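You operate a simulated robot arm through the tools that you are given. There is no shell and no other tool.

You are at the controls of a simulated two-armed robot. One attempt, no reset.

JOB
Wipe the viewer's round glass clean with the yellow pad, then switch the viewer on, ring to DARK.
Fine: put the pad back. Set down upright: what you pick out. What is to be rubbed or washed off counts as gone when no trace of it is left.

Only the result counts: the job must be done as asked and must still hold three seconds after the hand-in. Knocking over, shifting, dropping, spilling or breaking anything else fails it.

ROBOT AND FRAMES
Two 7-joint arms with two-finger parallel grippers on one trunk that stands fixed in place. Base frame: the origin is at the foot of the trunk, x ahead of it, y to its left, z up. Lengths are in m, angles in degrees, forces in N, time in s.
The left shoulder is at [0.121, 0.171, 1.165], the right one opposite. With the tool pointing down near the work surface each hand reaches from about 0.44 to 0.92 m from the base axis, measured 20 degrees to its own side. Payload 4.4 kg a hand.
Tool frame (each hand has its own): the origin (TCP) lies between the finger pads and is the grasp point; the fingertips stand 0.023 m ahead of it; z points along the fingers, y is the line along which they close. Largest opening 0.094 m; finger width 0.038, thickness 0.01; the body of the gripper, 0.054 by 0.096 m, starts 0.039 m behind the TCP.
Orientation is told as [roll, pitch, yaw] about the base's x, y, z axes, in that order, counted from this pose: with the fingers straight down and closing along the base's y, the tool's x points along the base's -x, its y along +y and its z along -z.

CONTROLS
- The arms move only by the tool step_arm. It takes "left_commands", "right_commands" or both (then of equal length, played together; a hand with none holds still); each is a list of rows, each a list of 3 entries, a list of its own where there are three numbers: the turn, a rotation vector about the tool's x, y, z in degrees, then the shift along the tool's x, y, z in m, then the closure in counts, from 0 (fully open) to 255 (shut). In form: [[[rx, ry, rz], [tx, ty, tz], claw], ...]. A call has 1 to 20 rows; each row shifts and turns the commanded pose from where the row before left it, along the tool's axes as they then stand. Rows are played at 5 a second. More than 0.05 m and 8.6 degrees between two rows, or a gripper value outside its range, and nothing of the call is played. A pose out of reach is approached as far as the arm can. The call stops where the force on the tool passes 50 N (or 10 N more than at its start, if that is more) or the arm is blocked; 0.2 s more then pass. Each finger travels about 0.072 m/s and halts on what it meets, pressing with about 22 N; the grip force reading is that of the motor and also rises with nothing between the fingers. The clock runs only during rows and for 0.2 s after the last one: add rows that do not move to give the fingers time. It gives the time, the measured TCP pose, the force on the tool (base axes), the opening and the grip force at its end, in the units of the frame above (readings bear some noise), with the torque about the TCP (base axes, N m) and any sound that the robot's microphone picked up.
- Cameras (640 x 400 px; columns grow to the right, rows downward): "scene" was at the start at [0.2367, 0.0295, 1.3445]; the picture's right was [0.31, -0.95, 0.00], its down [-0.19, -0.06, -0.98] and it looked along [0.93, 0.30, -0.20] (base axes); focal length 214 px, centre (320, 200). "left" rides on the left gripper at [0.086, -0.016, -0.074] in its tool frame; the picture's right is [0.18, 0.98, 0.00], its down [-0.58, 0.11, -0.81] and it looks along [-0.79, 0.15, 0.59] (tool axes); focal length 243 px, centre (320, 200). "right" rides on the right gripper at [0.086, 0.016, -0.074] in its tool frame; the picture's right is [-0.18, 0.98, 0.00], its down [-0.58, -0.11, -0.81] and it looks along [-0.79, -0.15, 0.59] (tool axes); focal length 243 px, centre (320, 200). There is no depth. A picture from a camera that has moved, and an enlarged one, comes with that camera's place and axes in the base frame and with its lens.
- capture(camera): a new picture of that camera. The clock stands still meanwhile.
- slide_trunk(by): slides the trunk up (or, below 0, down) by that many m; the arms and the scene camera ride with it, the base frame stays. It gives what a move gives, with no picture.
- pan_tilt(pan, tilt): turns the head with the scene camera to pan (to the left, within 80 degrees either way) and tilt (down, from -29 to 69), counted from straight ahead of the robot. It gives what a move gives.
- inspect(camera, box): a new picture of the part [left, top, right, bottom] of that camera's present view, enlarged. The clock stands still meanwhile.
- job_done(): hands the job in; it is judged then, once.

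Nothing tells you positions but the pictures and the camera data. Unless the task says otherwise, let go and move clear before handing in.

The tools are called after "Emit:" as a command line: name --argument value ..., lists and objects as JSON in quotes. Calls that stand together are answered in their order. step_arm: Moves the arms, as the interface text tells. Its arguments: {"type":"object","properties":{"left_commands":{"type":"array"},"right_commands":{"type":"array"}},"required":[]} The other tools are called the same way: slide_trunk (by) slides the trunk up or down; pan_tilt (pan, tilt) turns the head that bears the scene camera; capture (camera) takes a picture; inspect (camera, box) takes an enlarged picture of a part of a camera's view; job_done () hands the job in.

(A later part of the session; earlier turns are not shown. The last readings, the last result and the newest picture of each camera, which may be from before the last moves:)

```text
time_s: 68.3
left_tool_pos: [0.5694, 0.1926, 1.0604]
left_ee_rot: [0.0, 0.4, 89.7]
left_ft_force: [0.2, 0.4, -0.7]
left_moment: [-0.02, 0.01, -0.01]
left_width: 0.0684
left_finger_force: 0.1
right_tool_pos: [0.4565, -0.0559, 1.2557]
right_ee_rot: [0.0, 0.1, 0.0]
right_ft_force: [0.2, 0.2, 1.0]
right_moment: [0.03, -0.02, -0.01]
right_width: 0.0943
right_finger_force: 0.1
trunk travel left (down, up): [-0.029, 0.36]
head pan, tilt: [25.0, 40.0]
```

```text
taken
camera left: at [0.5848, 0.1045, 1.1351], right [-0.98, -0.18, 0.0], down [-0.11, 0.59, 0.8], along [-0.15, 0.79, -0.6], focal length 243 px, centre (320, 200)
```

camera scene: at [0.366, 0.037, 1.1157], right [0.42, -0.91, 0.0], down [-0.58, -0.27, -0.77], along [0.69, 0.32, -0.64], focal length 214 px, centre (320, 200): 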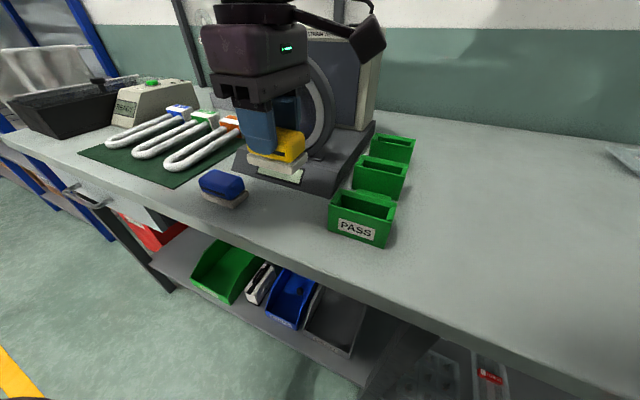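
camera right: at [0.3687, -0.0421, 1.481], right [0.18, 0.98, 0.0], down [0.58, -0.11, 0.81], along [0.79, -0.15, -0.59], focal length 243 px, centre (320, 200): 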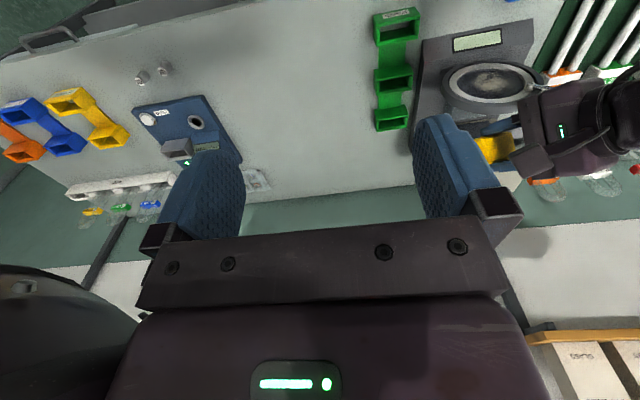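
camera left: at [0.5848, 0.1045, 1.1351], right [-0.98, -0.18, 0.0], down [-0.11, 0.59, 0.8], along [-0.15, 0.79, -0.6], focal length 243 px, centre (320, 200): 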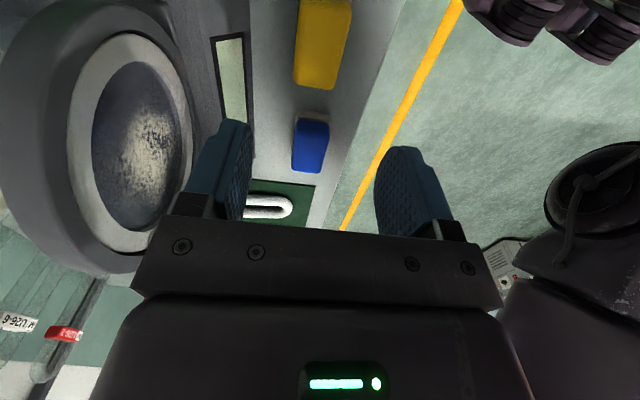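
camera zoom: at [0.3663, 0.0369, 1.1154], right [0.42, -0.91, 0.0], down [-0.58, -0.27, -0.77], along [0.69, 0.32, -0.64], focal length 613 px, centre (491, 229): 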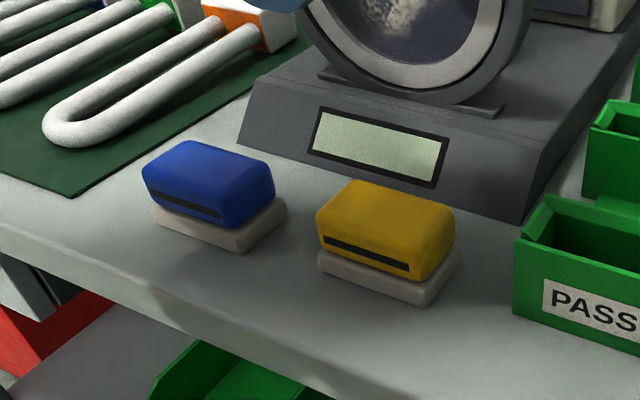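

The pad stands upright where it was. Next: back off a bit, tip the empty hand 45° forward, then roll so the camera sits on the upper side.

Emit:
step_arm --left_commands '[[[0, 0, 0], [-0.001, 0.0245, -0.02], 0], [[0, 0, 0], [-0.001, 0.0245, -0.02], 0], [[8.2, 0, 0], [0, 0, 0], 0], [[8.2, 0, 0], [0, 0, 0], 0], [[8.2, 0, 0], [0, 0, 0], 0], [[8.2, 0, 0], [0, 0, 0], 0], [[8.2, 0, 0], [0, 0, 0], 0], [[4.0, 0, 0], [0, 0, 0], 0], [[0, 0, 0], [0, 0, 0], 0]]'

Emit:
step_arm --left_commands '[[[0, 0, -8.2], [0, 0, 0], 0], [[0, 0, -8.2], [0, 0, 0], 0], [[0, 0, -8.2], [0, 0, 0], 0], [[0, 0, -8.2], [0, 0, 0], 0], [[0, 0, -8.2], [0, 0, 0], 0], [[0, 0, -8.2], [0, 0, 0], 0], [[0, 0, -8.2], [0, 0, 0], 0], [[0, 0, -8.2], [0, 0, 0], 0], [[0, 0, -8.2], [0, 0, 0], 0], [[0, 0, -8.2], [0, 0, 0], 0], [[0, 0, -8.0], [0, 0, 0], 0], [[0, 0, 0], [0, 0, 0], 0]]'

Emit:
capture --camera "scene"

Emit:
capture --camera "left"

```text
time_s: 70.3
left_tool_pos: [0.5244, 0.1964, 1.0992]
left_ee_rot: [-42.8, -0.1, 89.0]
left_ft_force: [0.0, -0.4, -0.2]
left_moment: [0.0, 0.04, -0.02]
left_width: 0.094
left_finger_force: 0.1
left hand out of reach, approached as far as the arm can: row 8
right_tool_pos: [0.4567, -0.0559, 1.2551]
right_ee_rot: [0.0, 0.1, 0.0]
right_ft_force: [-0.1, 0.0, 0.2]
right_moment: [-0.01, 0.01, -0.02]
right_width: 0.0939
right_finger_force: 0.1
trunk travel left (down, up): [-0.029, 0.36]
head pan, tilt: [25.0, 40.0]
```

```text
time_s: 72.9
left_tool_pos: [0.5281, 0.2022, 1.1062]
left_ee_rot: [0.4, 45.0, -179.8]
left_ft_force: [0.4, -1.1, 0.0]
left_moment: [-0.01, 0.01, -0.01]
left_width: 0.0939
left_finger_force: 0.1
left hand out of reach, approached as far as the arm can: row 1
right_tool_pos: [0.456, -0.0568, 1.2557]
right_ee_rot: [-0.1, 0.0, 0.0]
right_ft_force: [-0.6, -0.3, -0.2]
right_moment: [0.01, -0.01, 0.01]
right_width: 0.0943
right_finger_force: 0.0
trunk travel left (down, up): [-0.029, 0.36]
head pan, tilt: [25.0, 40.0]
```

```text
taken
camera scene: at [0.3659, 0.0368, 1.1157], right [0.42, -0.91, 0.0], down [-0.58, -0.27, -0.77], along [0.69, 0.32, -0.64], focal length 214 px, centre (320, 200)
```

scene: 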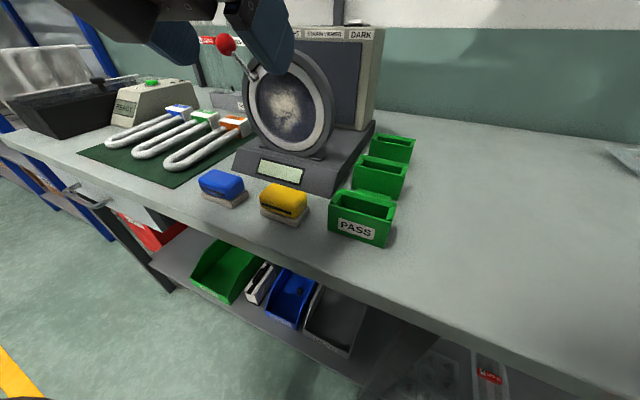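

```text
taken
camera left: at [0.5376, 0.2179, 1.2189], right [0.13, -0.98, 0.14], down [-0.98, -0.11, 0.16], along [-0.14, -0.15, -0.98], focal length 243 px, centre (320, 200)
```

left: 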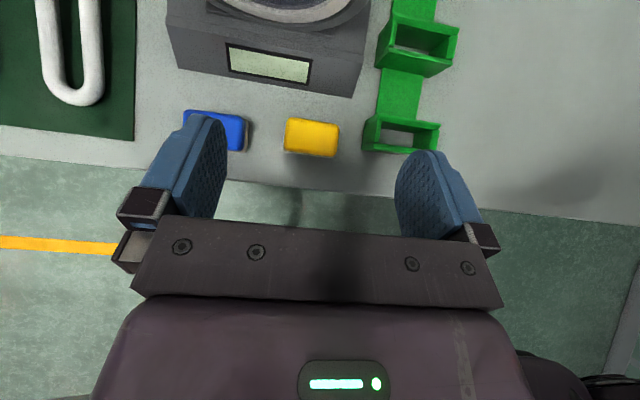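

The hand is at 45° with the camera on top. Now I'll move above the pad and check alignment before descending with open fingers.

Emit:
step_arm --left_commands '[[[0, 0, 0], [-0.0123, 0.004, 0.0283], 0], [[0, 0, 0], [-0.0123, 0.004, 0.0283], 0], [[0, 0, 0], [-0.0123, 0.004, 0.0283], 0], [[0, 0, 0], [0, 0, 0], 0]]'

Emit:
capture --camera "left"

Emit:
capture --camera "scene"

```text
time_s: 73.9
left_tool_pos: [0.5778, 0.2269, 1.0527]
left_ee_rot: [0.3, 45.1, -179.9]
left_ft_force: [0.1, 0.5, 0.0]
left_moment: [0.04, 0.03, -0.01]
left_width: 0.0942
left_finger_force: 0.1
left hand out of reach, approached as far as the arm can: row 1, 2, 3
right_tool_pos: [0.4555, -0.0575, 1.2559]
right_ee_rot: [0.1, -0.2, 0.0]
right_ft_force: [-0.2, -0.2, -0.1]
right_moment: [-0.03, -0.03, 0.0]
right_width: 0.0938
right_finger_force: 0.1
trunk travel left (down, up): [-0.029, 0.36]
head pan, tilt: [25.0, 40.0]
```

```text
taken
camera left: at [0.5878, 0.243, 1.1666], right [0.13, -0.98, 0.13], down [-0.98, -0.1, 0.16], along [-0.14, -0.15, -0.98], focal length 243 px, centre (320, 200)
```

left: 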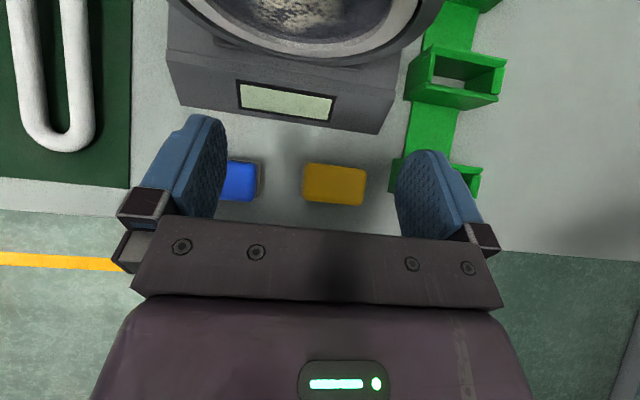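

```text
taken
camera scene: at [0.3655, 0.0366, 1.116], right [0.42, -0.91, 0.0], down [-0.58, -0.27, -0.77], along [0.69, 0.32, -0.64], focal length 214 px, centre (320, 200)
```

scene: 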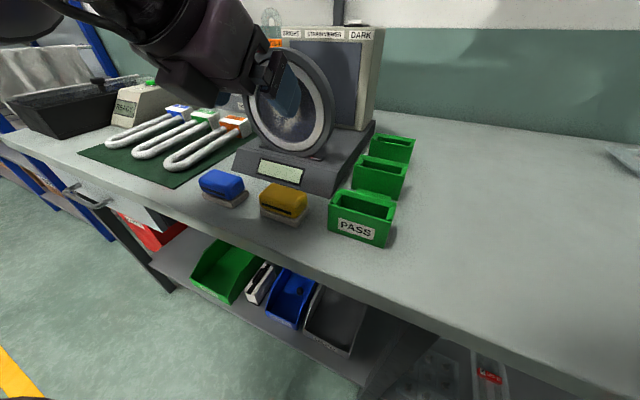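

The lowered trunk makes this slant harder, since the shoulder comes too close. I'll raise the trunk back up and try the slanted approach from there.

Emit:
slide_trunk --by 0.15

Emit:
step_arm --left_commands '[[[0, 0, 0], [-0.0191, 0.0062, 0.0191], 0], [[0, 0, 0], [-0.0191, 0.0062, 0.0191], 0], [[0, 0, 0], [-0.0191, 0.0062, 0.0191], 0], [[0, 0, 0], [-0.0191, 0.0062, 0.0191], 0], [[0, 0, 0], [-0.0191, 0.0062, 0.0191], 0], [[0, 0, 0], [-0.0191, 0.0062, 0.0191], 0], [[0, 0, 0], [0, 0, 0], 0]]'

```text
time_s: 75.7
left_tool_pos: [0.5807, 0.2285, 1.201]
left_ee_rot: [0.4, 44.8, -179.9]
left_ft_force: [-0.3, -0.3, -0.5]
left_moment: [-0.02, -0.01, 0.01]
left_width: 0.0939
left_finger_force: 0.1
right_tool_pos: [0.4586, -0.0555, 1.4062]
right_ee_rot: [0.0, 0.2, 0.0]
right_ft_force: [0.8, 0.3, -0.2]
right_moment: [0.02, 0.03, 0.0]
right_width: 0.094
right_finger_force: 0.1
trunk travel left (down, up): [-0.179, 0.21]
head pan, tilt: [25.0, 40.0]
```

```text
time_s: 77.3
left_tool_pos: [0.576, 0.1888, 1.0427]
left_ee_rot: [0.3, 45.0, -180.1]
left_ft_force: [0.1, -0.6, 1.1]
left_moment: [-0.03, -0.01, 0.0]
left_width: 0.0939
left_finger_force: 0.0
right_tool_pos: [0.4554, -0.0563, 1.4078]
right_ee_rot: [0.1, -0.1, 0.0]
right_ft_force: [-0.1, 0.0, 0.5]
right_moment: [0.02, 0.0, -0.01]
right_width: 0.094
right_finger_force: 0.2
trunk travel left (down, up): [-0.179, 0.21]
head pan, tilt: [25.0, 40.0]
```

Reachable here. I'll continue down to just above the pad.

Emit:
step_arm --left_commands '[[[0, 0, 0], [-0.0205, 0, 0.0139], 0], [[0, 0, 0], [-0.0205, 0, 0.0139], 0], [[0, 0, 0], [-0.0205, 0, 0.0139], 0], [[0, 0, 0], [0, 0, 0], 0]]'

Emit:
capture --camera "left"

Emit:
capture --camera "scene"

```text
time_s: 78.3
left_tool_pos: [0.5653, 0.1907, 0.9698]
left_ee_rot: [0.2, 45.1, -180.0]
left_ft_force: [-0.8, -0.8, 0.0]
left_moment: [-0.04, 0.05, -0.02]
left_width: 0.094
left_finger_force: 0.1
right_tool_pos: [0.4557, -0.0576, 1.4072]
right_ee_rot: [0.1, 0.0, 0.0]
right_ft_force: [0.3, 0.2, -0.1]
right_moment: [-0.02, 0.02, 0.01]
right_width: 0.0938
right_finger_force: 0.1
trunk travel left (down, up): [-0.179, 0.21]
head pan, tilt: [25.0, 40.0]
```

```text
taken
camera left: at [0.5745, 0.2061, 1.083], right [0.13, -0.98, 0.13], down [-0.98, -0.1, 0.16], along [-0.14, -0.15, -0.98], focal length 243 px, centre (320, 200)
```

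left: 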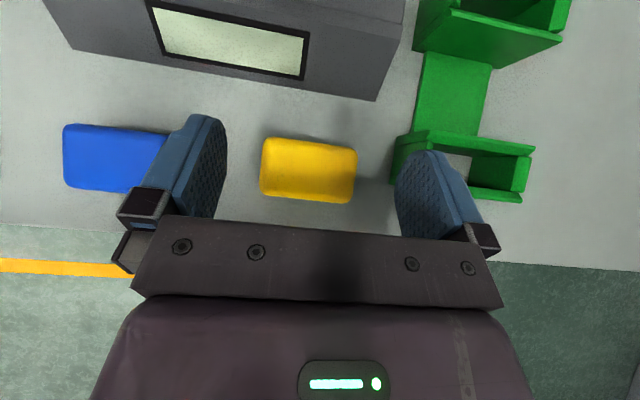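

```text
taken
camera scene: at [0.2244, 0.0365, 1.2997], right [0.42, -0.91, 0.0], down [-0.58, -0.27, -0.77], along [0.69, 0.32, -0.64], focal length 214 px, centre (320, 200)
```

scene: 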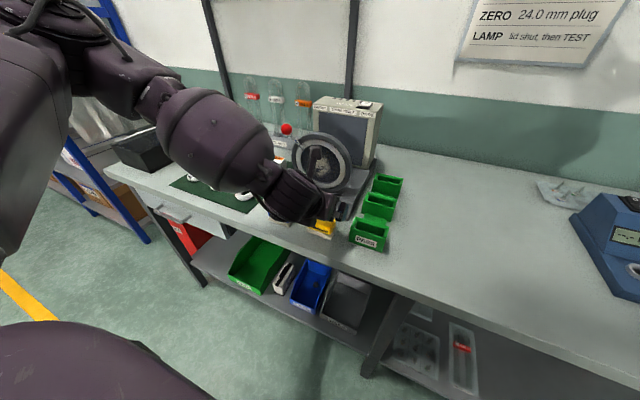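

The view straight down shows the pad centred at (0.569, 0.191) between the fingers. Descending to grasp height.

Emit:
step_arm --left_commands '[[[0, 0, 0], [-0.0118, 0, 0.0108], 0], [[0, 0, 0], [-0.0118, 0, 0.0108], 0], [[0, 0, 0], [-0.0118, 0, 0.0108], 0], [[0, 0, 0], [0, 0, 0], 0]]'

Emit:
capture --camera "left"

Emit:
inspect --camera "scene" --box '[256, 160, 384, 260]'

```text
time_s: 79.3
left_tool_pos: [0.5588, 0.2114, 0.938]
left_ee_rot: [0.6, 45.0, -180.0]
left_ft_force: [0.4, -0.2, 0.0]
left_moment: [-0.03, -0.01, -0.02]
left_width: 0.0939
left_finger_force: 0.1
left hand out of reach, approached as far as the arm can: row 1, 2, 3
right_tool_pos: [0.455, -0.0554, 1.4063]
right_ee_rot: [0.0, 0.0, 0.0]
right_ft_force: [0.9, 0.2, -0.2]
right_moment: [0.01, 0.04, -0.04]
right_width: 0.094
right_finger_force: 0.2
trunk travel left (down, up): [-0.179, 0.21]
head pan, tilt: [25.0, 40.0]
```

```text
taken
camera left: at [0.5683, 0.2278, 1.0519], right [0.12, -0.98, 0.14], down [-0.98, -0.1, 0.16], along [-0.14, -0.15, -0.98], focal length 243 px, centre (320, 200)
```

left: 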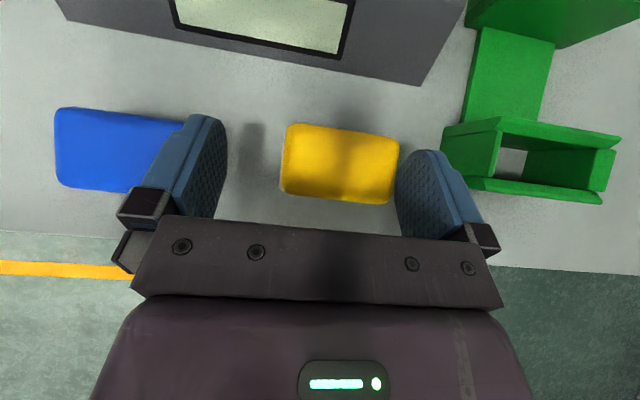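

```text
4.00 times, centred on (320, 210) of scene
camera zoom: at [0.225, 0.0368, 1.2994], right [0.42, -0.91, 0.0], down [-0.58, -0.27, -0.77], along [0.69, 0.32, -0.64], focal length 858 px, centre (320, 160)
```

zoom: 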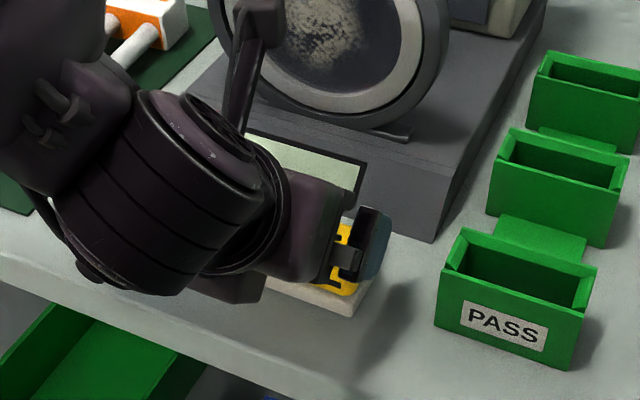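

The hand drifted left at the end of reach and may have nudged the pad's right end by a few mm; I'll put it back exactly later. I'll lift clear first, then try a slightly lowered trunk.

Emit:
step_arm --left_commands '[[[0, 0, 0], [0, -0.002, 0], 0], [[0, 0, 0], [0.0212, 0, -0.0212], 0], [[0, 0, 0], [0.0212, 0, -0.0212], 0], [[0, 0, 0], [0.0212, 0, -0.0212], 0], [[0, 0, 0], [0, 0.01, 0], 0], [[0, 0, 0], [0, 0.01, 0], 0], [[0, 0, 0], [0, 0, 0], 0]]'

Emit:
capture --camera "left"

```text
time_s: 80.9
left_tool_pos: [0.5574, 0.1952, 1.0272]
left_ee_rot: [0.4, 45.1, -179.9]
left_ft_force: [0.4, -0.4, -0.4]
left_moment: [-0.03, 0.0, -0.03]
left_width: 0.0939
left_finger_force: 0.1
right_tool_pos: [0.456, -0.0565, 1.4081]
right_ee_rot: [0.0, -0.1, 0.0]
right_ft_force: [-0.2, 0.2, -1.0]
right_moment: [0.02, -0.01, 0.05]
right_width: 0.094
right_finger_force: 0.0
trunk travel left (down, up): [-0.179, 0.21]
head pan, tilt: [25.0, 40.0]
```

```text
taken
camera left: at [0.5678, 0.2111, 1.1407], right [0.13, -0.98, 0.13], down [-0.98, -0.1, 0.16], along [-0.14, -0.15, -0.98], focal length 243 px, centre (320, 200)
```

left: 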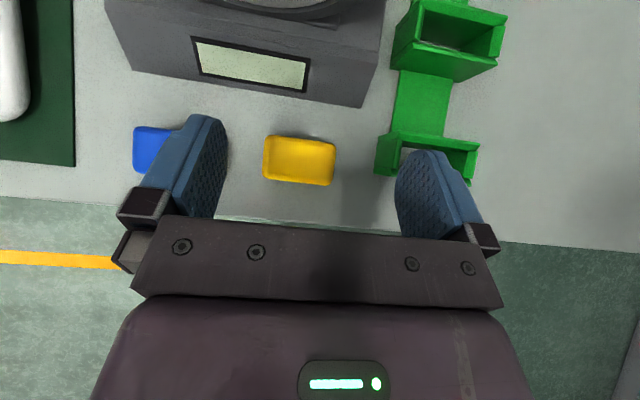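

The pad did shift about 1 cm left (now centred near y 0.201); I'll restore it at the end. Trying the trunk 5 cm lower.

Emit:
slide_trunk --by -0.05

Emit:
step_arm --left_commands '[[[0, 0, 0], [0.004, -0.003, 0.004], 0], [[0, 0, 0], [0.004, -0.003, 0.004], 0], [[0, 0, 0], [0, 0, 0], 0]]'

Emit:
capture --camera "left"

```text
time_s: 81.8
left_tool_pos: [0.5561, 0.1945, 0.981]
left_ee_rot: [0.4, 45.2, -179.9]
left_ft_force: [-0.7, -0.5, 0.4]
left_moment: [0.03, 0.03, 0.02]
left_width: 0.094
left_finger_force: 0.1
right_tool_pos: [0.4526, -0.0557, 1.3593]
right_ee_rot: [0.1, -0.3, -0.1]
right_ft_force: [-0.6, -0.1, 0.3]
right_moment: [0.01, -0.06, 0.02]
right_width: 0.0941
right_finger_force: 0.1
trunk travel left (down, up): [-0.129, 0.26]
head pan, tilt: [25.0, 40.0]
```

```text
time_s: 82.6
left_tool_pos: [0.5687, 0.201, 0.9767]
left_ee_rot: [0.4, 44.9, -180.0]
left_ft_force: [-0.1, 0.5, -0.6]
left_moment: [-0.02, 0.0, -0.01]
left_width: 0.0939
left_finger_force: 0.0
right_tool_pos: [0.4555, -0.0554, 1.3574]
right_ee_rot: [-0.1, 0.1, -0.1]
right_ft_force: [-0.6, -0.2, -0.1]
right_moment: [-0.02, 0.0, 0.01]
right_width: 0.0939
right_finger_force: 0.1
trunk travel left (down, up): [-0.129, 0.26]
head pan, tilt: [25.0, 40.0]
```

```text
taken
camera left: at [0.5784, 0.2165, 1.0909], right [0.13, -0.98, 0.13], down [-0.98, -0.1, 0.16], along [-0.14, -0.15, -0.98], focal length 243 px, centre (320, 200)
```

left: 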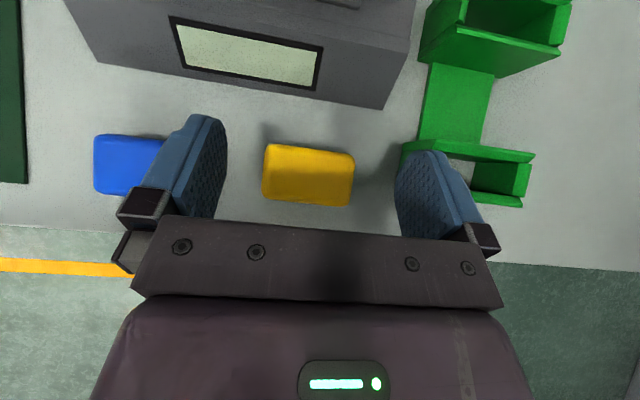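

Emit:
step_arm --left_commands '[[[0, 0, 0], [-0.0177, 0, 0.0106], 0], [[0, 0, 0], [0, 0, 0], 0]]'

```text
time_s: 83.2
left_tool_pos: [0.5639, 0.2003, 0.9578]
left_ee_rot: [0.2, 45.1, -179.9]
left_ft_force: [-0.2, 0.2, -0.3]
left_moment: [-0.01, 0.01, -0.03]
left_width: 0.0938
left_finger_force: 0.0
right_tool_pos: [0.4553, -0.0557, 1.3573]
right_ee_rot: [0.0, 0.0, 0.0]
right_ft_force: [-0.5, -0.3, -0.8]
right_moment: [-0.03, -0.01, -0.05]
right_width: 0.0941
right_finger_force: 0.0
trunk travel left (down, up): [-0.129, 0.26]
head pan, tilt: [25.0, 40.0]
```

Emit:
step_arm --left_commands '[[[0, 0, 0], [-0.0127, 0, 0.0127], 0], [[0, 0, 0], [0, 0, 0], 0]]'

```text
time_s: 83.8
left_tool_pos: [0.5626, 0.2016, 0.94]
left_ee_rot: [0.5, 45.0, -179.9]
left_ft_force: [-0.1, 0.0, 0.1]
left_moment: [0.03, -0.03, -0.04]
left_width: 0.0942
left_finger_force: 0.0
right_tool_pos: [0.4561, -0.0566, 1.3569]
right_ee_rot: [-0.1, -0.1, -0.1]
right_ft_force: [0.0, -0.7, -0.2]
right_moment: [0.01, -0.01, 0.01]
right_width: 0.0938
right_finger_force: 0.0
trunk travel left (down, up): [-0.129, 0.26]
head pan, tilt: [25.0, 40.0]
```

Emit:
step_arm --left_commands '[[[0, 0, 0], [-0.006, 0, 0.006], 0], [[0, 0, 0], [-0.006, 0, 0.006], 0], [[0, 0, 0], [0, 0, 0], 0]]'

Emit:
capture --camera "left"

Emit:
inspect --camera "scene" --box '[220, 140, 380, 260]'

```text
time_s: 84.6
left_tool_pos: [0.5637, 0.2015, 0.9227]
left_ee_rot: [0.4, 45.0, -179.9]
left_ft_force: [0.3, -0.7, -0.1]
left_moment: [0.01, -0.01, -0.01]
left_width: 0.094
left_finger_force: 0.1
right_tool_pos: [0.4562, -0.0567, 1.3564]
right_ee_rot: [-0.1, -0.1, 0.0]
right_ft_force: [-0.3, -0.5, 0.2]
right_moment: [0.0, 0.04, -0.02]
right_width: 0.094
right_finger_force: 0.0
trunk travel left (down, up): [-0.129, 0.26]
head pan, tilt: [25.0, 40.0]
```

```text
taken
camera left: at [0.5728, 0.2171, 1.0357], right [0.13, -0.98, 0.13], down [-0.98, -0.1, 0.16], along [-0.14, -0.15, -0.98], focal length 243 px, centre (320, 200)
```

left: 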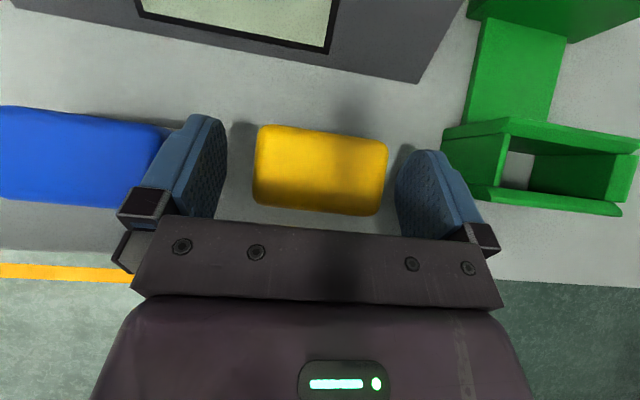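

```text
3.33 times, centred on (300, 200) of scene
camera zoom: at [0.2758, 0.0368, 1.2407], right [0.42, -0.91, 0.0], down [-0.58, -0.27, -0.77], along [0.69, 0.32, -0.64], focal length 715 px, centre (387, 200)
```

zoom: 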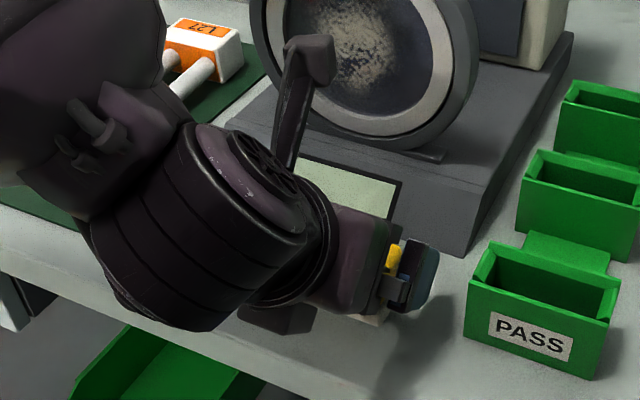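

In position with the fingers astride the pad's ends. Closing.

Emit:
step_arm --left_commands '[[[0, 0, 0], [0, 0, 0], 50], [[0, 0, 0], [0, 0, 0], 90], [[0, 0, 0], [0, 0, 0], 255], [[0, 0, 0], [0, 0, 0], 255], [[0, 0, 0], [0, 0, 0], 255]]'

Emit:
capture --camera "left"

```text
time_s: 85.8
left_tool_pos: [0.5627, 0.2016, 0.9216]
left_ee_rot: [0.5, 45.0, -180.0]
left_ft_force: [0.7, 0.9, 0.1]
left_moment: [0.03, 0.02, 0.0]
left_width: 0.0669
left_finger_force: 21.9
right_tool_pos: [0.4556, -0.0561, 1.3572]
right_ee_rot: [0.0, 0.0, 0.0]
right_ft_force: [0.2, 0.9, -0.2]
right_moment: [-0.02, 0.02, 0.01]
right_width: 0.094
right_finger_force: 0.0
trunk travel left (down, up): [-0.129, 0.26]
head pan, tilt: [25.0, 40.0]
```

```text
taken
camera left: at [0.5729, 0.2172, 1.0355], right [0.13, -0.98, 0.13], down [-0.98, -0.1, 0.16], along [-0.14, -0.15, -0.98], focal length 243 px, centre (320, 200)
```

left: 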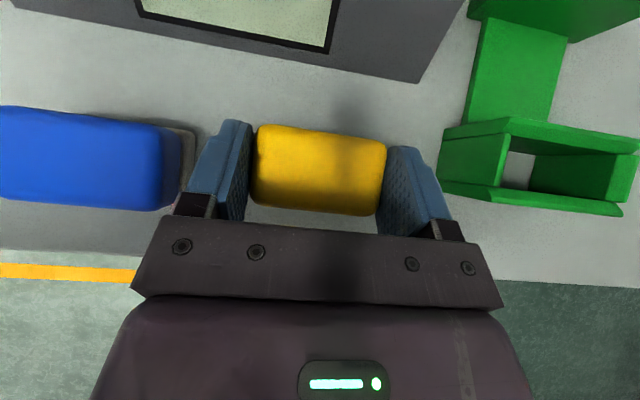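

Gripped at 0.067 m. Lifting straight up.

Emit:
step_arm --left_commands '[[[0, 0, 0], [0.007, 0, -0.007], 255], [[0, 0, 0], [0.0141, 0, -0.0141], 255], [[0, 0, 0], [0.0212, 0, -0.0212], 255], [[0, 0, 0], [0.0212, 0, -0.0212], 255], [[0, 0, 0], [0.0212, 0, -0.0212], 255], [[0, 0, 0], [0, 0, 0], 255]]'

Emit:
capture --camera "left"

Emit:
inspect --camera "scene" --box '[220, 120, 380, 240]'

```text
time_s: 87.2
left_tool_pos: [0.5633, 0.2001, 1.0409]
left_ee_rot: [0.4, 44.9, -180.0]
left_ft_force: [0.9, -0.1, -0.7]
left_moment: [-0.03, -0.01, 0.0]
left_width: 0.0669
left_finger_force: 21.6
right_tool_pos: [0.4569, -0.0567, 1.3549]
right_ee_rot: [0.0, 0.0, 0.0]
right_ft_force: [0.7, 0.2, 0.0]
right_moment: [0.0, 0.01, 0.03]
right_width: 0.0943
right_finger_force: 0.0
trunk travel left (down, up): [-0.129, 0.26]
head pan, tilt: [25.0, 40.0]
```

```text
taken
camera left: at [0.5738, 0.2155, 1.155], right [0.13, -0.98, 0.13], down [-0.98, -0.1, 0.16], along [-0.14, -0.15, -0.98], focal length 243 px, centre (320, 200)
```

left: 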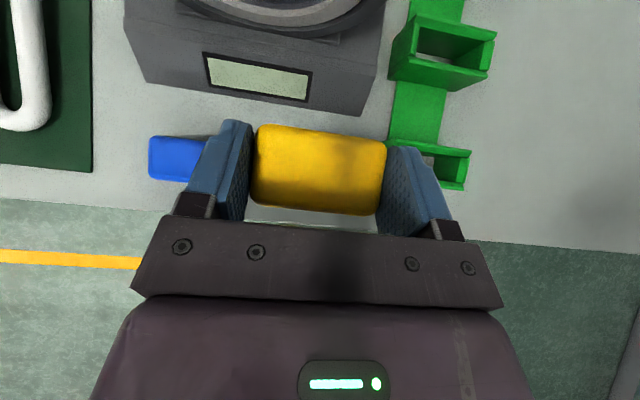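

```text
3.33 times, centred on (300, 180) of scene
camera zoom: at [0.2766, 0.037, 1.2403], right [0.42, -0.91, 0.0], down [-0.58, -0.27, -0.77], along [0.69, 0.32, -0.64], focal length 715 px, centre (387, 267)
```

zoom: 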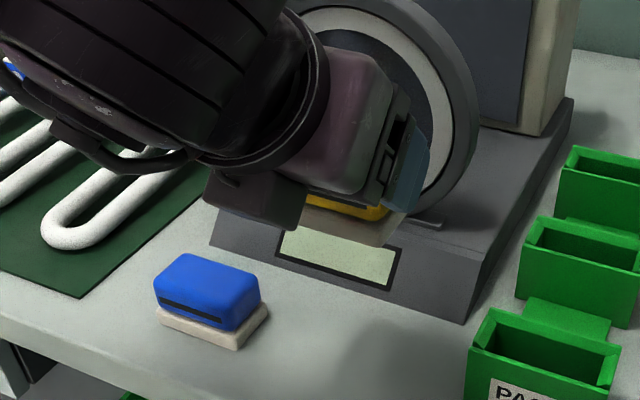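

The pad is level in the grip. I'll raise the trunk to its first height and roll the hand half a turn so the felt faces the glass.

Emit:
slide_trunk --by 0.05

Emit:
step_arm --left_commands '[[[0, 0, 8.2], [0, 0, 0], 255], [[0, 0, 8.2], [0, 0, 0], 255], [[0, 0, 8.2], [0, 0, 0], 255], [[0, 0, 8.2], [0, 0, 0], 255], [[0, 0, 8.2], [0, 0, 0], 255], [[0, 0, 8.2], [0, 0, 0], 255], [[0, 0, 8.2], [0, 0, 0], 255], [[0, 0, 8.2], [0, 0, 0], 255], [[0, 0, 8.2], [0, 0, 0], 255], [[0, 0, 8.2], [0, 0, 0], 255], [[0, 0, 8.2], [0, 0, 0], 255], [[0, 0, 0], [0, 0, 0], 255]]'

Emit:
step_arm --left_commands '[[[0, 0, 8.2], [0, 0, 0], 255], [[0, 0, 8.2], [0, 0, 0], 255], [[0, 0, 8.2], [0, 0, 0], 255], [[0, 0, 8.2], [0, 0, 0], 255], [[0, 0, 8.2], [0, 0, 0], 255], [[0, 0, 8.2], [0, 0, 0], 255], [[0, 0, 8.2], [0, 0, 0], 255], [[0, 0, 8.2], [0, 0, 0], 255], [[0, 0, 8.2], [0, 0, 0], 255], [[0, 0, 8.2], [0, 0, 0], 255], [[0, 0, 7.6], [0, 0, 0], 255], [[0, 0, 0], [0, 0, 0], 255]]'

Emit:
capture --camera "scene"

Emit:
capture --camera "left"

```text
time_s: 88.1
left_tool_pos: [0.565, 0.2015, 1.0901]
left_ee_rot: [0.4, 44.8, -180.1]
left_ft_force: [1.1, -0.3, -0.7]
left_moment: [0.02, 0.02, -0.01]
left_width: 0.0672
left_finger_force: 21.9
right_tool_pos: [0.4579, -0.0573, 1.4048]
right_ee_rot: [-0.1, 0.2, -0.1]
right_ft_force: [0.8, 0.3, -0.3]
right_moment: [0.01, 0.02, 0.0]
right_width: 0.0941
right_finger_force: 0.1
trunk travel left (down, up): [-0.179, 0.21]
head pan, tilt: [25.0, 40.0]
```

```text
time_s: 90.7
left_tool_pos: [0.5624, 0.2006, 1.0914]
left_ee_rot: [-45.0, 0.0, 89.6]
left_ft_force: [-0.7, -0.4, 0.0]
left_moment: [-0.05, 0.0, -0.01]
left_width: 0.0671
left_finger_force: 22.0
right_tool_pos: [0.4554, -0.0556, 1.4069]
right_ee_rot: [0.1, 0.0, -0.1]
right_ft_force: [0.1, -0.6, -0.1]
right_moment: [-0.03, -0.03, -0.02]
right_width: 0.0939
right_finger_force: 0.1
trunk travel left (down, up): [-0.179, 0.21]
head pan, tilt: [25.0, 40.0]
```

```text
time_s: 93.3
left_tool_pos: [0.5638, 0.2013, 1.0925]
left_ee_rot: [-0.5, -45.0, 0.2]
left_ft_force: [-0.4, -0.2, -0.1]
left_moment: [0.04, 0.03, 0.0]
left_width: 0.0668
left_finger_force: 22.5
right_tool_pos: [0.456, -0.0575, 1.4072]
right_ee_rot: [0.1, 0.0, -0.1]
right_ft_force: [-0.6, 0.6, -0.1]
right_moment: [0.01, -0.01, -0.03]
right_width: 0.094
right_finger_force: 0.2
trunk travel left (down, up): [-0.179, 0.21]
head pan, tilt: [25.0, 40.0]
```

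```text
taken
camera scene: at [0.2251, 0.0368, 1.2994], right [0.42, -0.91, 0.0], down [-0.58, -0.27, -0.77], along [0.69, 0.32, -0.64], focal length 214 px, centre (320, 200)
```

scene: 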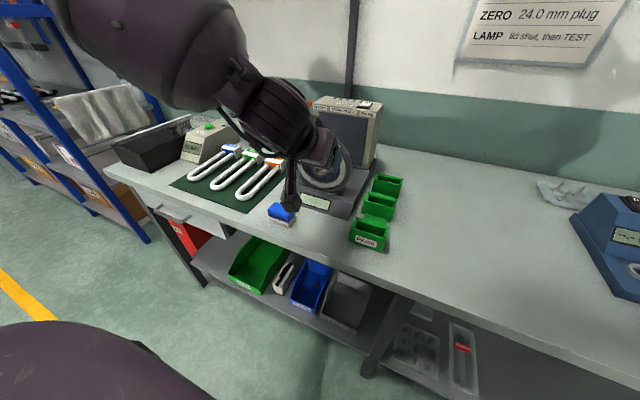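

```text
taken
camera left: at [0.4511, 0.1843, 1.0834], right [-0.13, 0.98, -0.14], down [-0.16, 0.11, 0.98], along [0.98, 0.15, 0.14], focal length 243 px, centre (320, 200)
```

left: 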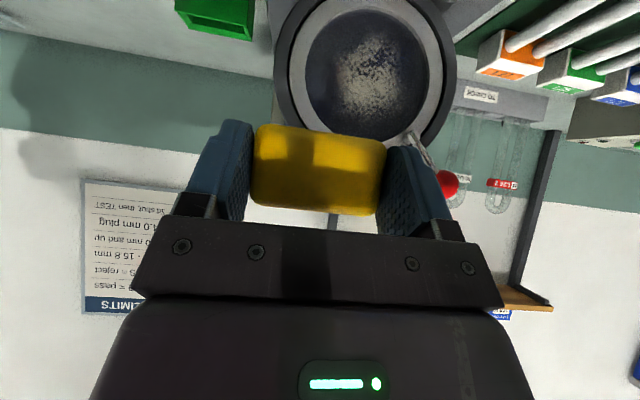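

The felt now faces the glass and the hand camera sees the glass head-on. Let me zoom in on it.

Emit:
inspect --camera "left" --box '[260, 0, 480, 150]'

Emit:
inspect --camera "scene" --box '[256, 140, 384, 240]'

```text
2.67 times, centred on (370, 75) of left
camera zoom: at [0.4511, 0.1843, 1.0834], right [-0.13, 0.98, -0.14], down [-0.16, 0.11, 0.98], along [0.98, 0.15, 0.14], focal length 647 px, centre (187, 533)
```

zoom: 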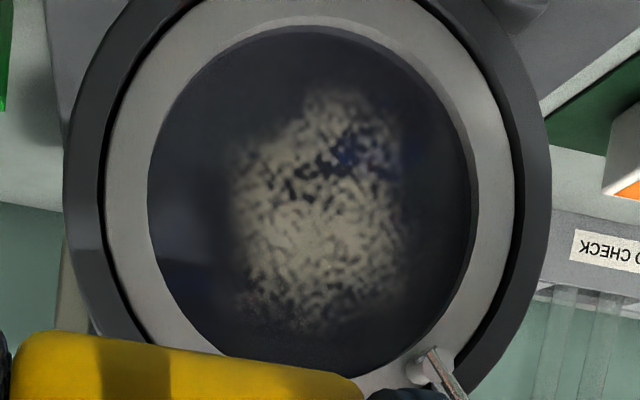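

```text
4.00 times, centred on (320, 190) of scene
camera zoom: at [0.2251, 0.0368, 1.2994], right [0.42, -0.91, 0.0], down [-0.58, -0.27, -0.77], along [0.69, 0.32, -0.64], focal length 858 px, centre (320, 240)
```

zoom: 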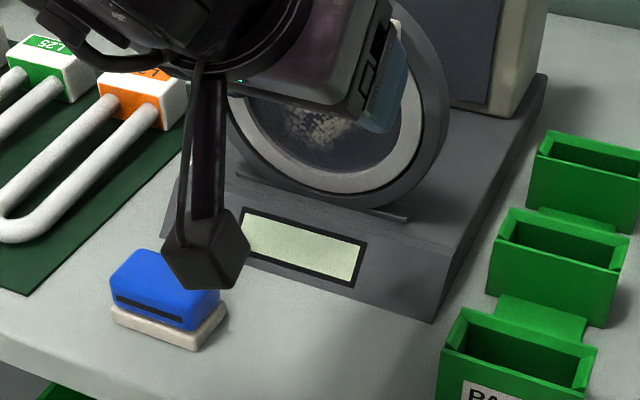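

The smudge spans y 0.218–0.284, z 0.957–1.042 on the glass (centre about (0.249, 1.001), radius 0.057). The pad is as wide as the smudge, so vertical strokes will cover it. I'll bring the felt in front of the glass first, without touching.

Emit:
step_arm --left_commands '[[[0, 0, 0], [0.0089, 0.0124, 0.0217], 255], [[0, 0, 0], [0.0089, 0.0124, 0.0217], 255], [[0, 0, 0], [0.0089, 0.0124, 0.0217], 255], [[0, 0, 0], [0.0089, 0.0124, 0.0217], 255], [[0, 0, 0], [0, 0, 0], 255]]'

Emit:
capture --camera "left"

Emit:
capture --camera "scene"

Emit:
inspect --camera "scene" --box '[240, 120, 400, 240]'

Emit:
inspect --camera "right" --box '[400, 0, 640, 150]'

```text
time_s: 94.5
left_tool_pos: [0.5995, 0.2494, 1.0062]
left_ee_rot: [-0.7, -45.0, 0.3]
left_ft_force: [-0.1, 0.6, -0.9]
left_moment: [0.0, 0.01, 0.03]
left_width: 0.0671
left_finger_force: 22.1
right_tool_pos: [0.4544, -0.0558, 1.4087]
right_ee_rot: [0.1, -0.1, 0.0]
right_ft_force: [0.2, 0.3, 0.2]
right_moment: [0.0, -0.01, 0.02]
right_width: 0.094
right_finger_force: 0.1
trunk travel left (down, up): [-0.179, 0.21]
head pan, tilt: [25.0, 40.0]
```

```text
taken
camera left: at [0.4867, 0.2325, 0.9965], right [-0.13, 0.98, -0.14], down [-0.16, 0.12, 0.98], along [0.98, 0.15, 0.14], focal length 243 px, centre (320, 200)
```

left: 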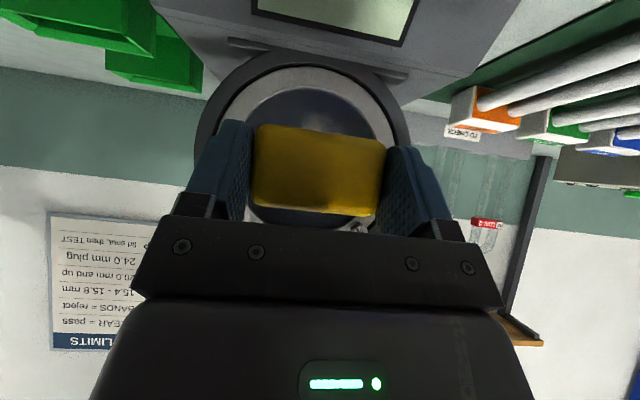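

```text
taken
camera scene: at [0.2245, 0.0367, 1.2997], right [0.42, -0.91, 0.0], down [-0.58, -0.27, -0.77], along [0.69, 0.32, -0.64], focal length 214 px, centre (320, 200)
```

scene: 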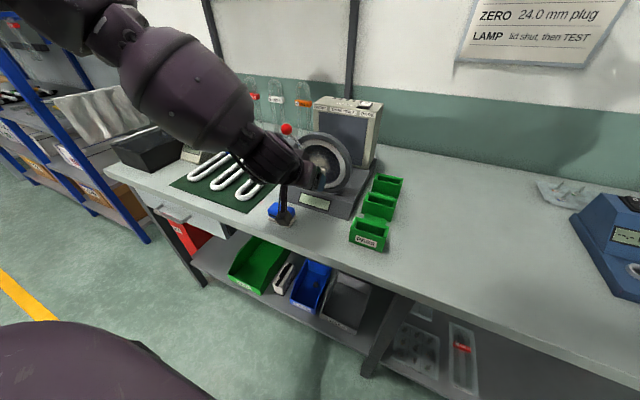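

```text
3.33 times, centred on (320, 180) of scene
camera zoom: at [0.2245, 0.0367, 1.2997], right [0.42, -0.91, 0.0], down [-0.58, -0.27, -0.77], along [0.69, 0.32, -0.64], focal length 715 px, centre (320, 267)
```

zoom: 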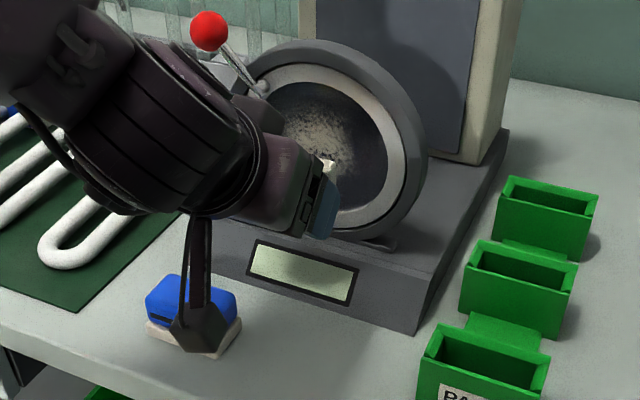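

```text
2.67 times, centred on (520, 75) of right
camera zoom: at [0.3679, -0.0413, 1.4815], right [0.18, 0.98, 0.0], down [0.58, -0.11, 0.81], along [0.79, -0.15, -0.59], focal length 647 px, centre (-213, 533)
```

zoom: 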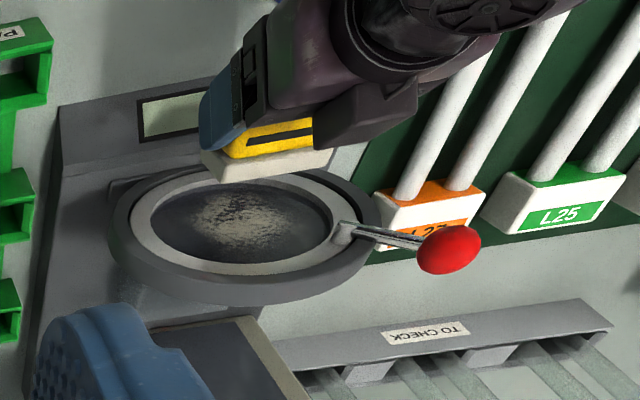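

The felt is parallel to the glass face. I'll approach slowly along +x.

Emit:
step_arm --left_commands '[[[0, 0, 0], [-0.0071, 0.0008, 0.0071], 255], [[0, 0, 0], [-0.0071, 0.0008, 0.0071], 255], [[0, 0, 0], [-0.0071, 0, 0.0071], 255], [[0, 0, 0], [0, 0, 0], 255]]'

Emit:
inspect --camera "right" --box '[400, 0, 640, 150]'

```text
time_s: 95.5
left_tool_pos: [0.6312, 0.2513, 1.0053]
left_ee_rot: [-0.5, -45.0, 0.3]
left_ft_force: [0.3, -0.3, -1.5]
left_moment: [0.03, 0.02, 0.01]
left_width: 0.0671
left_finger_force: 21.8
right_tool_pos: [0.4552, -0.0569, 1.4057]
right_ee_rot: [-0.1, 0.0, 0.0]
right_ft_force: [-0.3, 0.0, 0.4]
right_moment: [0.05, -0.04, 0.04]
right_width: 0.0941
right_finger_force: 0.0
trunk travel left (down, up): [-0.179, 0.21]
head pan, tilt: [25.0, 40.0]
```

```text
2.67 times, centred on (520, 75) of right
camera zoom: at [0.3685, -0.0412, 1.4812], right [0.18, 0.98, 0.0], down [0.58, -0.11, 0.81], along [0.79, -0.15, -0.59], focal length 647 px, centre (-213, 533)
```

zoom: 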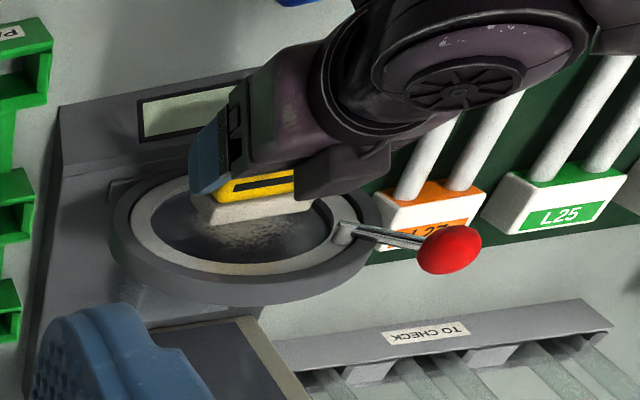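

Emit:
step_arm --left_commands '[[[0, 0, 0], [-0.0028, 0, 0.0028], 255], [[0, 0, 0], [-0.0028, 0, 0.0028], 255], [[0, 0, 0], [0, 0, 0], 255]]'

Emit:
step_arm --left_commands '[[[0, 0, 0], [-0.0021, 0, 0.0021], 255], [[0, 0, 0], [0, 0, 0], 255]]'

Emit:
step_arm --left_commands '[[[0, 0, 0], [-0.0014, 0, 0.0014], 255], [[0, 0, 0], [0, 0, 0], 255]]'

```text
time_s: 96.3
left_tool_pos: [0.6373, 0.25, 1.0059]
left_ee_rot: [-0.5, -45.1, 0.3]
left_ft_force: [-0.5, 0.3, 0.0]
left_moment: [0.02, 0.01, 0.0]
left_width: 0.0672
left_finger_force: 22.2
right_tool_pos: [0.4551, -0.0574, 1.4068]
right_ee_rot: [0.1, -0.1, 0.0]
right_ft_force: [-1.1, -0.7, 0.3]
right_moment: [-0.01, 0.0, 0.03]
right_width: 0.094
right_finger_force: 0.1
trunk travel left (down, up): [-0.179, 0.21]
head pan, tilt: [25.0, 40.0]
```

```text
time_s: 96.9
left_tool_pos: [0.6399, 0.2503, 1.0052]
left_ee_rot: [-0.6, -45.0, 0.4]
left_ft_force: [0.3, 0.1, -0.5]
left_moment: [-0.01, -0.01, -0.01]
left_width: 0.0671
left_finger_force: 21.9
right_tool_pos: [0.456, -0.0559, 1.4054]
right_ee_rot: [0.0, 0.0, 0.1]
right_ft_force: [0.1, 0.0, -0.4]
right_moment: [0.01, 0.0, -0.01]
right_width: 0.0941
right_finger_force: 0.1
trunk travel left (down, up): [-0.179, 0.21]
head pan, tilt: [25.0, 40.0]
```

```text
time_s: 97.5
left_tool_pos: [0.6423, 0.2511, 1.0058]
left_ee_rot: [-0.6, -45.1, 0.3]
left_ft_force: [-0.6, 0.0, -0.8]
left_moment: [0.03, 0.02, -0.01]
left_width: 0.067
left_finger_force: 22.1
right_tool_pos: [0.4548, -0.0571, 1.4065]
right_ee_rot: [0.0, 0.0, 0.0]
right_ft_force: [-0.4, 1.3, -0.3]
right_moment: [-0.02, 0.0, 0.02]
right_width: 0.0944
right_finger_force: 0.1
trunk travel left (down, up): [-0.179, 0.21]
head pan, tilt: [25.0, 40.0]
```

Emit:
step_arm --left_commands '[[[0, 0, 0], [-0.0014, 0, 0.0014], 255], [[0, 0, 0], [0, 0, 0], 255]]'

Emit:
step_arm --left_commands '[[[0, 0, 0], [-0.0014, 0, 0.0014], 255], [[0, 0, 0], [0, 0, 0], 255]]'

Emit:
step_arm --left_commands '[[[0, 0, 0], [-0.0014, 0, 0.0014], 255], [[0, 0, 0], [0, 0, 0], 255]]'

Emit:
inspect --camera "right" --box '[400, 0, 640, 150]'

```text
time_s: 98.1
left_tool_pos: [0.6443, 0.2507, 1.0062]
left_ee_rot: [-0.6, -45.0, 0.3]
left_ft_force: [-8.4, -0.5, -0.3]
left_moment: [-0.04, 0.06, 0.26]
left_width: 0.0667
left_finger_force: 22.4
right_tool_pos: [0.4537, -0.0566, 1.4073]
right_ee_rot: [0.0, -0.1, -0.1]
right_ft_force: [-0.7, -0.3, 2.0]
right_moment: [0.0, -0.02, 0.03]
right_width: 0.094
right_finger_force: 0.0
trunk travel left (down, up): [-0.179, 0.21]
head pan, tilt: [25.0, 40.0]
```

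```text
time_s: 98.7
left_tool_pos: [0.6441, 0.252, 1.0051]
left_ee_rot: [-0.6, -44.9, 0.3]
left_ft_force: [-20.8, -3.9, -5.3]
left_moment: [-0.03, 0.22, 0.07]
left_width: 0.0668
left_finger_force: 22.1
right_tool_pos: [0.4535, -0.0573, 1.4074]
right_ee_rot: [0.0, 0.0, 0.0]
right_ft_force: [-0.2, -0.4, 1.1]
right_moment: [0.05, -0.01, -0.02]
right_width: 0.0941
right_finger_force: 0.0
trunk travel left (down, up): [-0.179, 0.21]
head pan, tilt: [25.0, 40.0]
```

```text
time_s: 99.3
left_tool_pos: [0.6466, 0.2516, 1.0053]
left_ee_rot: [-0.5, -45.1, 0.3]
left_ft_force: [-26.0, -2.7, -4.8]
left_moment: [-0.02, 0.26, -0.15]
left_width: 0.0674
left_finger_force: 22.1
right_tool_pos: [0.4547, -0.0553, 1.4063]
right_ee_rot: [0.0, -0.1, 0.0]
right_ft_force: [-0.3, 0.0, 0.5]
right_moment: [0.0, 0.02, 0.01]
right_width: 0.094
right_finger_force: 0.1
trunk travel left (down, up): [-0.179, 0.21]
head pan, tilt: [25.0, 40.0]
```

```text
2.67 times, centred on (520, 75) of right
camera zoom: at [0.3662, -0.0413, 1.4817], right [0.18, 0.98, 0.0], down [0.58, -0.11, 0.81], along [0.79, -0.15, -0.59], focal length 647 px, centre (-213, 533)
```

zoom: 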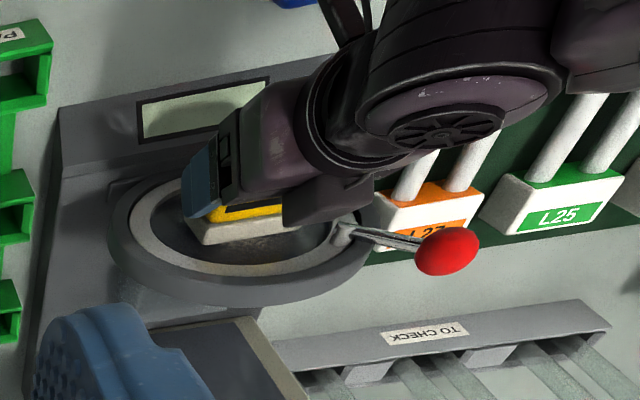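

Contact at felt x≈0.686. The push is 26 N, more than needed; I'll ease off to around 8–10 N before stroking.

Emit:
step_arm --left_commands '[[[0, 0, 0], [0.0014, 0, -0.0014], 255], [[0, 0, 0], [0, 0, 0], 255]]'

```text
time_s: 99.9
left_tool_pos: [0.6461, 0.2504, 1.0061]
left_ee_rot: [-0.5, -45.1, 0.3]
left_ft_force: [-13.7, -2.7, -6.0]
left_moment: [0.01, 0.34, -0.16]
left_width: 0.0667
left_finger_force: 22.0
right_tool_pos: [0.455, -0.056, 1.407]
right_ee_rot: [0.0, -0.1, 0.0]
right_ft_force: [0.4, 0.2, -0.2]
right_moment: [0.03, 0.02, -0.01]
right_width: 0.0941
right_finger_force: 0.1
trunk travel left (down, up): [-0.179, 0.21]
head pan, tilt: [25.0, 40.0]
```

Emit:
step_arm --left_commands '[[[0, 0, 0], [-0.0057, 0, -0.0057], 255], [[0, 0, 0], [-0.0057, 0, -0.0057], 255], [[0, 0, 0], [-0.0057, 0, -0.0057], 255], [[0, 0, 0], [0, 0, 0], 255]]'

Emit:
step_arm --left_commands '[[[0, 0, 0], [0.0057, 0, 0.0057], 255], [[0, 0, 0], [0.0057, 0, 0.0057], 255], [[0, 0, 0], [0.0057, 0, 0.0057], 255], [[0, 0, 0], [0, 0, 0], 255]]'

```text
time_s: 100.9
left_tool_pos: [0.646, 0.252, 1.0314]
left_ee_rot: [-0.6, -45.1, 0.4]
left_ft_force: [-9.9, 1.0, -2.4]
left_moment: [0.0, 0.09, 0.03]
left_width: 0.0672
left_finger_force: 22.1
right_tool_pos: [0.4546, -0.0561, 1.4082]
right_ee_rot: [0.0, -0.1, 0.1]
right_ft_force: [-0.2, -0.2, -0.3]
right_moment: [-0.01, -0.01, -0.02]
right_width: 0.0941
right_finger_force: 0.1
trunk travel left (down, up): [-0.179, 0.21]
head pan, tilt: [25.0, 40.0]
```

```text
time_s: 101.9
left_tool_pos: [0.6463, 0.2531, 1.0053]
left_ee_rot: [-0.6, -45.1, 0.3]
left_ft_force: [-6.0, -1.1, 1.5]
left_moment: [0.01, -0.1, 0.01]
left_width: 0.067
left_finger_force: 21.9
right_tool_pos: [0.4548, -0.0552, 1.4072]
right_ee_rot: [0.1, -0.1, 0.0]
right_ft_force: [0.6, 0.3, 0.5]
right_moment: [0.0, 0.04, 0.02]
right_width: 0.0939
right_finger_force: 0.0
trunk travel left (down, up): [-0.179, 0.21]
head pan, tilt: [25.0, 40.0]
```

The stroke went smoothly. Now downward.

Emit:
step_arm --left_commands '[[[0, 0, 0], [0.005, 0, 0.0064], 255], [[0, 0, 0], [0.0057, 0, 0.0057], 255], [[0, 0, 0], [0.0057, 0, 0.0057], 255], [[0, 0, 0], [0, 0, 0], 255]]'

Emit:
step_arm --left_commands '[[[0, 0, 0], [-0.0057, 0, -0.0057], 255], [[0, 0, 0], [-0.0057, 0, -0.0057], 255], [[0, 0, 0], [-0.0057, 0, -0.0057], 255], [[0, 0, 0], [0, 0, 0], 255]]'

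Emit:
inspect --camera "right" --box '[400, 0, 640, 150]'

```text
time_s: 102.9
left_tool_pos: [0.6464, 0.2515, 0.9824]
left_ee_rot: [-0.5, -45.0, 0.3]
left_ft_force: [-13.4, 0.0, 1.9]
left_moment: [-0.01, -0.1, 0.0]
left_width: 0.0669
left_finger_force: 21.8
right_tool_pos: [0.4536, -0.0557, 1.4073]
right_ee_rot: [0.0, -0.1, 0.0]
right_ft_force: [-0.3, 0.3, 0.4]
right_moment: [0.05, -0.02, -0.01]
right_width: 0.0938
right_finger_force: 0.0
trunk travel left (down, up): [-0.179, 0.21]
head pan, tilt: [25.0, 40.0]
```

```text
time_s: 103.9
left_tool_pos: [0.6467, 0.2521, 1.0061]
left_ee_rot: [-0.7, -44.8, 0.4]
left_ft_force: [-22.4, 0.2, -11.1]
left_moment: [-0.01, 0.41, 0.04]
left_width: 0.0671
left_finger_force: 22.1
right_tool_pos: [0.454, -0.0555, 1.4077]
right_ee_rot: [-0.1, -0.1, -0.1]
right_ft_force: [-0.3, -0.4, -0.1]
right_moment: [-0.02, 0.0, -0.01]
right_width: 0.0939
right_finger_force: 0.0
trunk travel left (down, up): [-0.179, 0.21]
head pan, tilt: [25.0, 40.0]
```

```text
2.67 times, centred on (520, 75) of right
camera zoom: at [0.3671, -0.0408, 1.4814], right [0.18, 0.98, 0.0], down [0.58, -0.11, 0.81], along [0.79, -0.15, -0.59], focal length 647 px, centre (-213, 533)
```

zoom: 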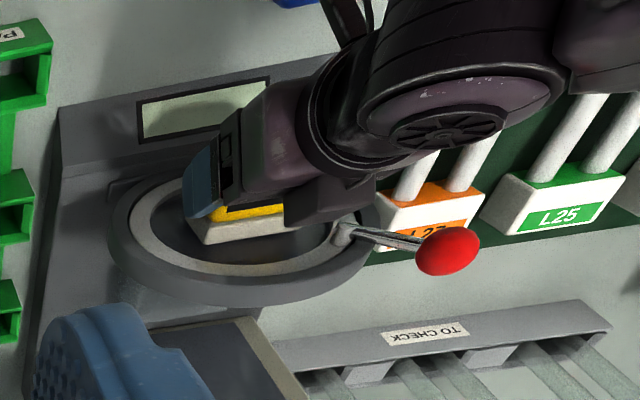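

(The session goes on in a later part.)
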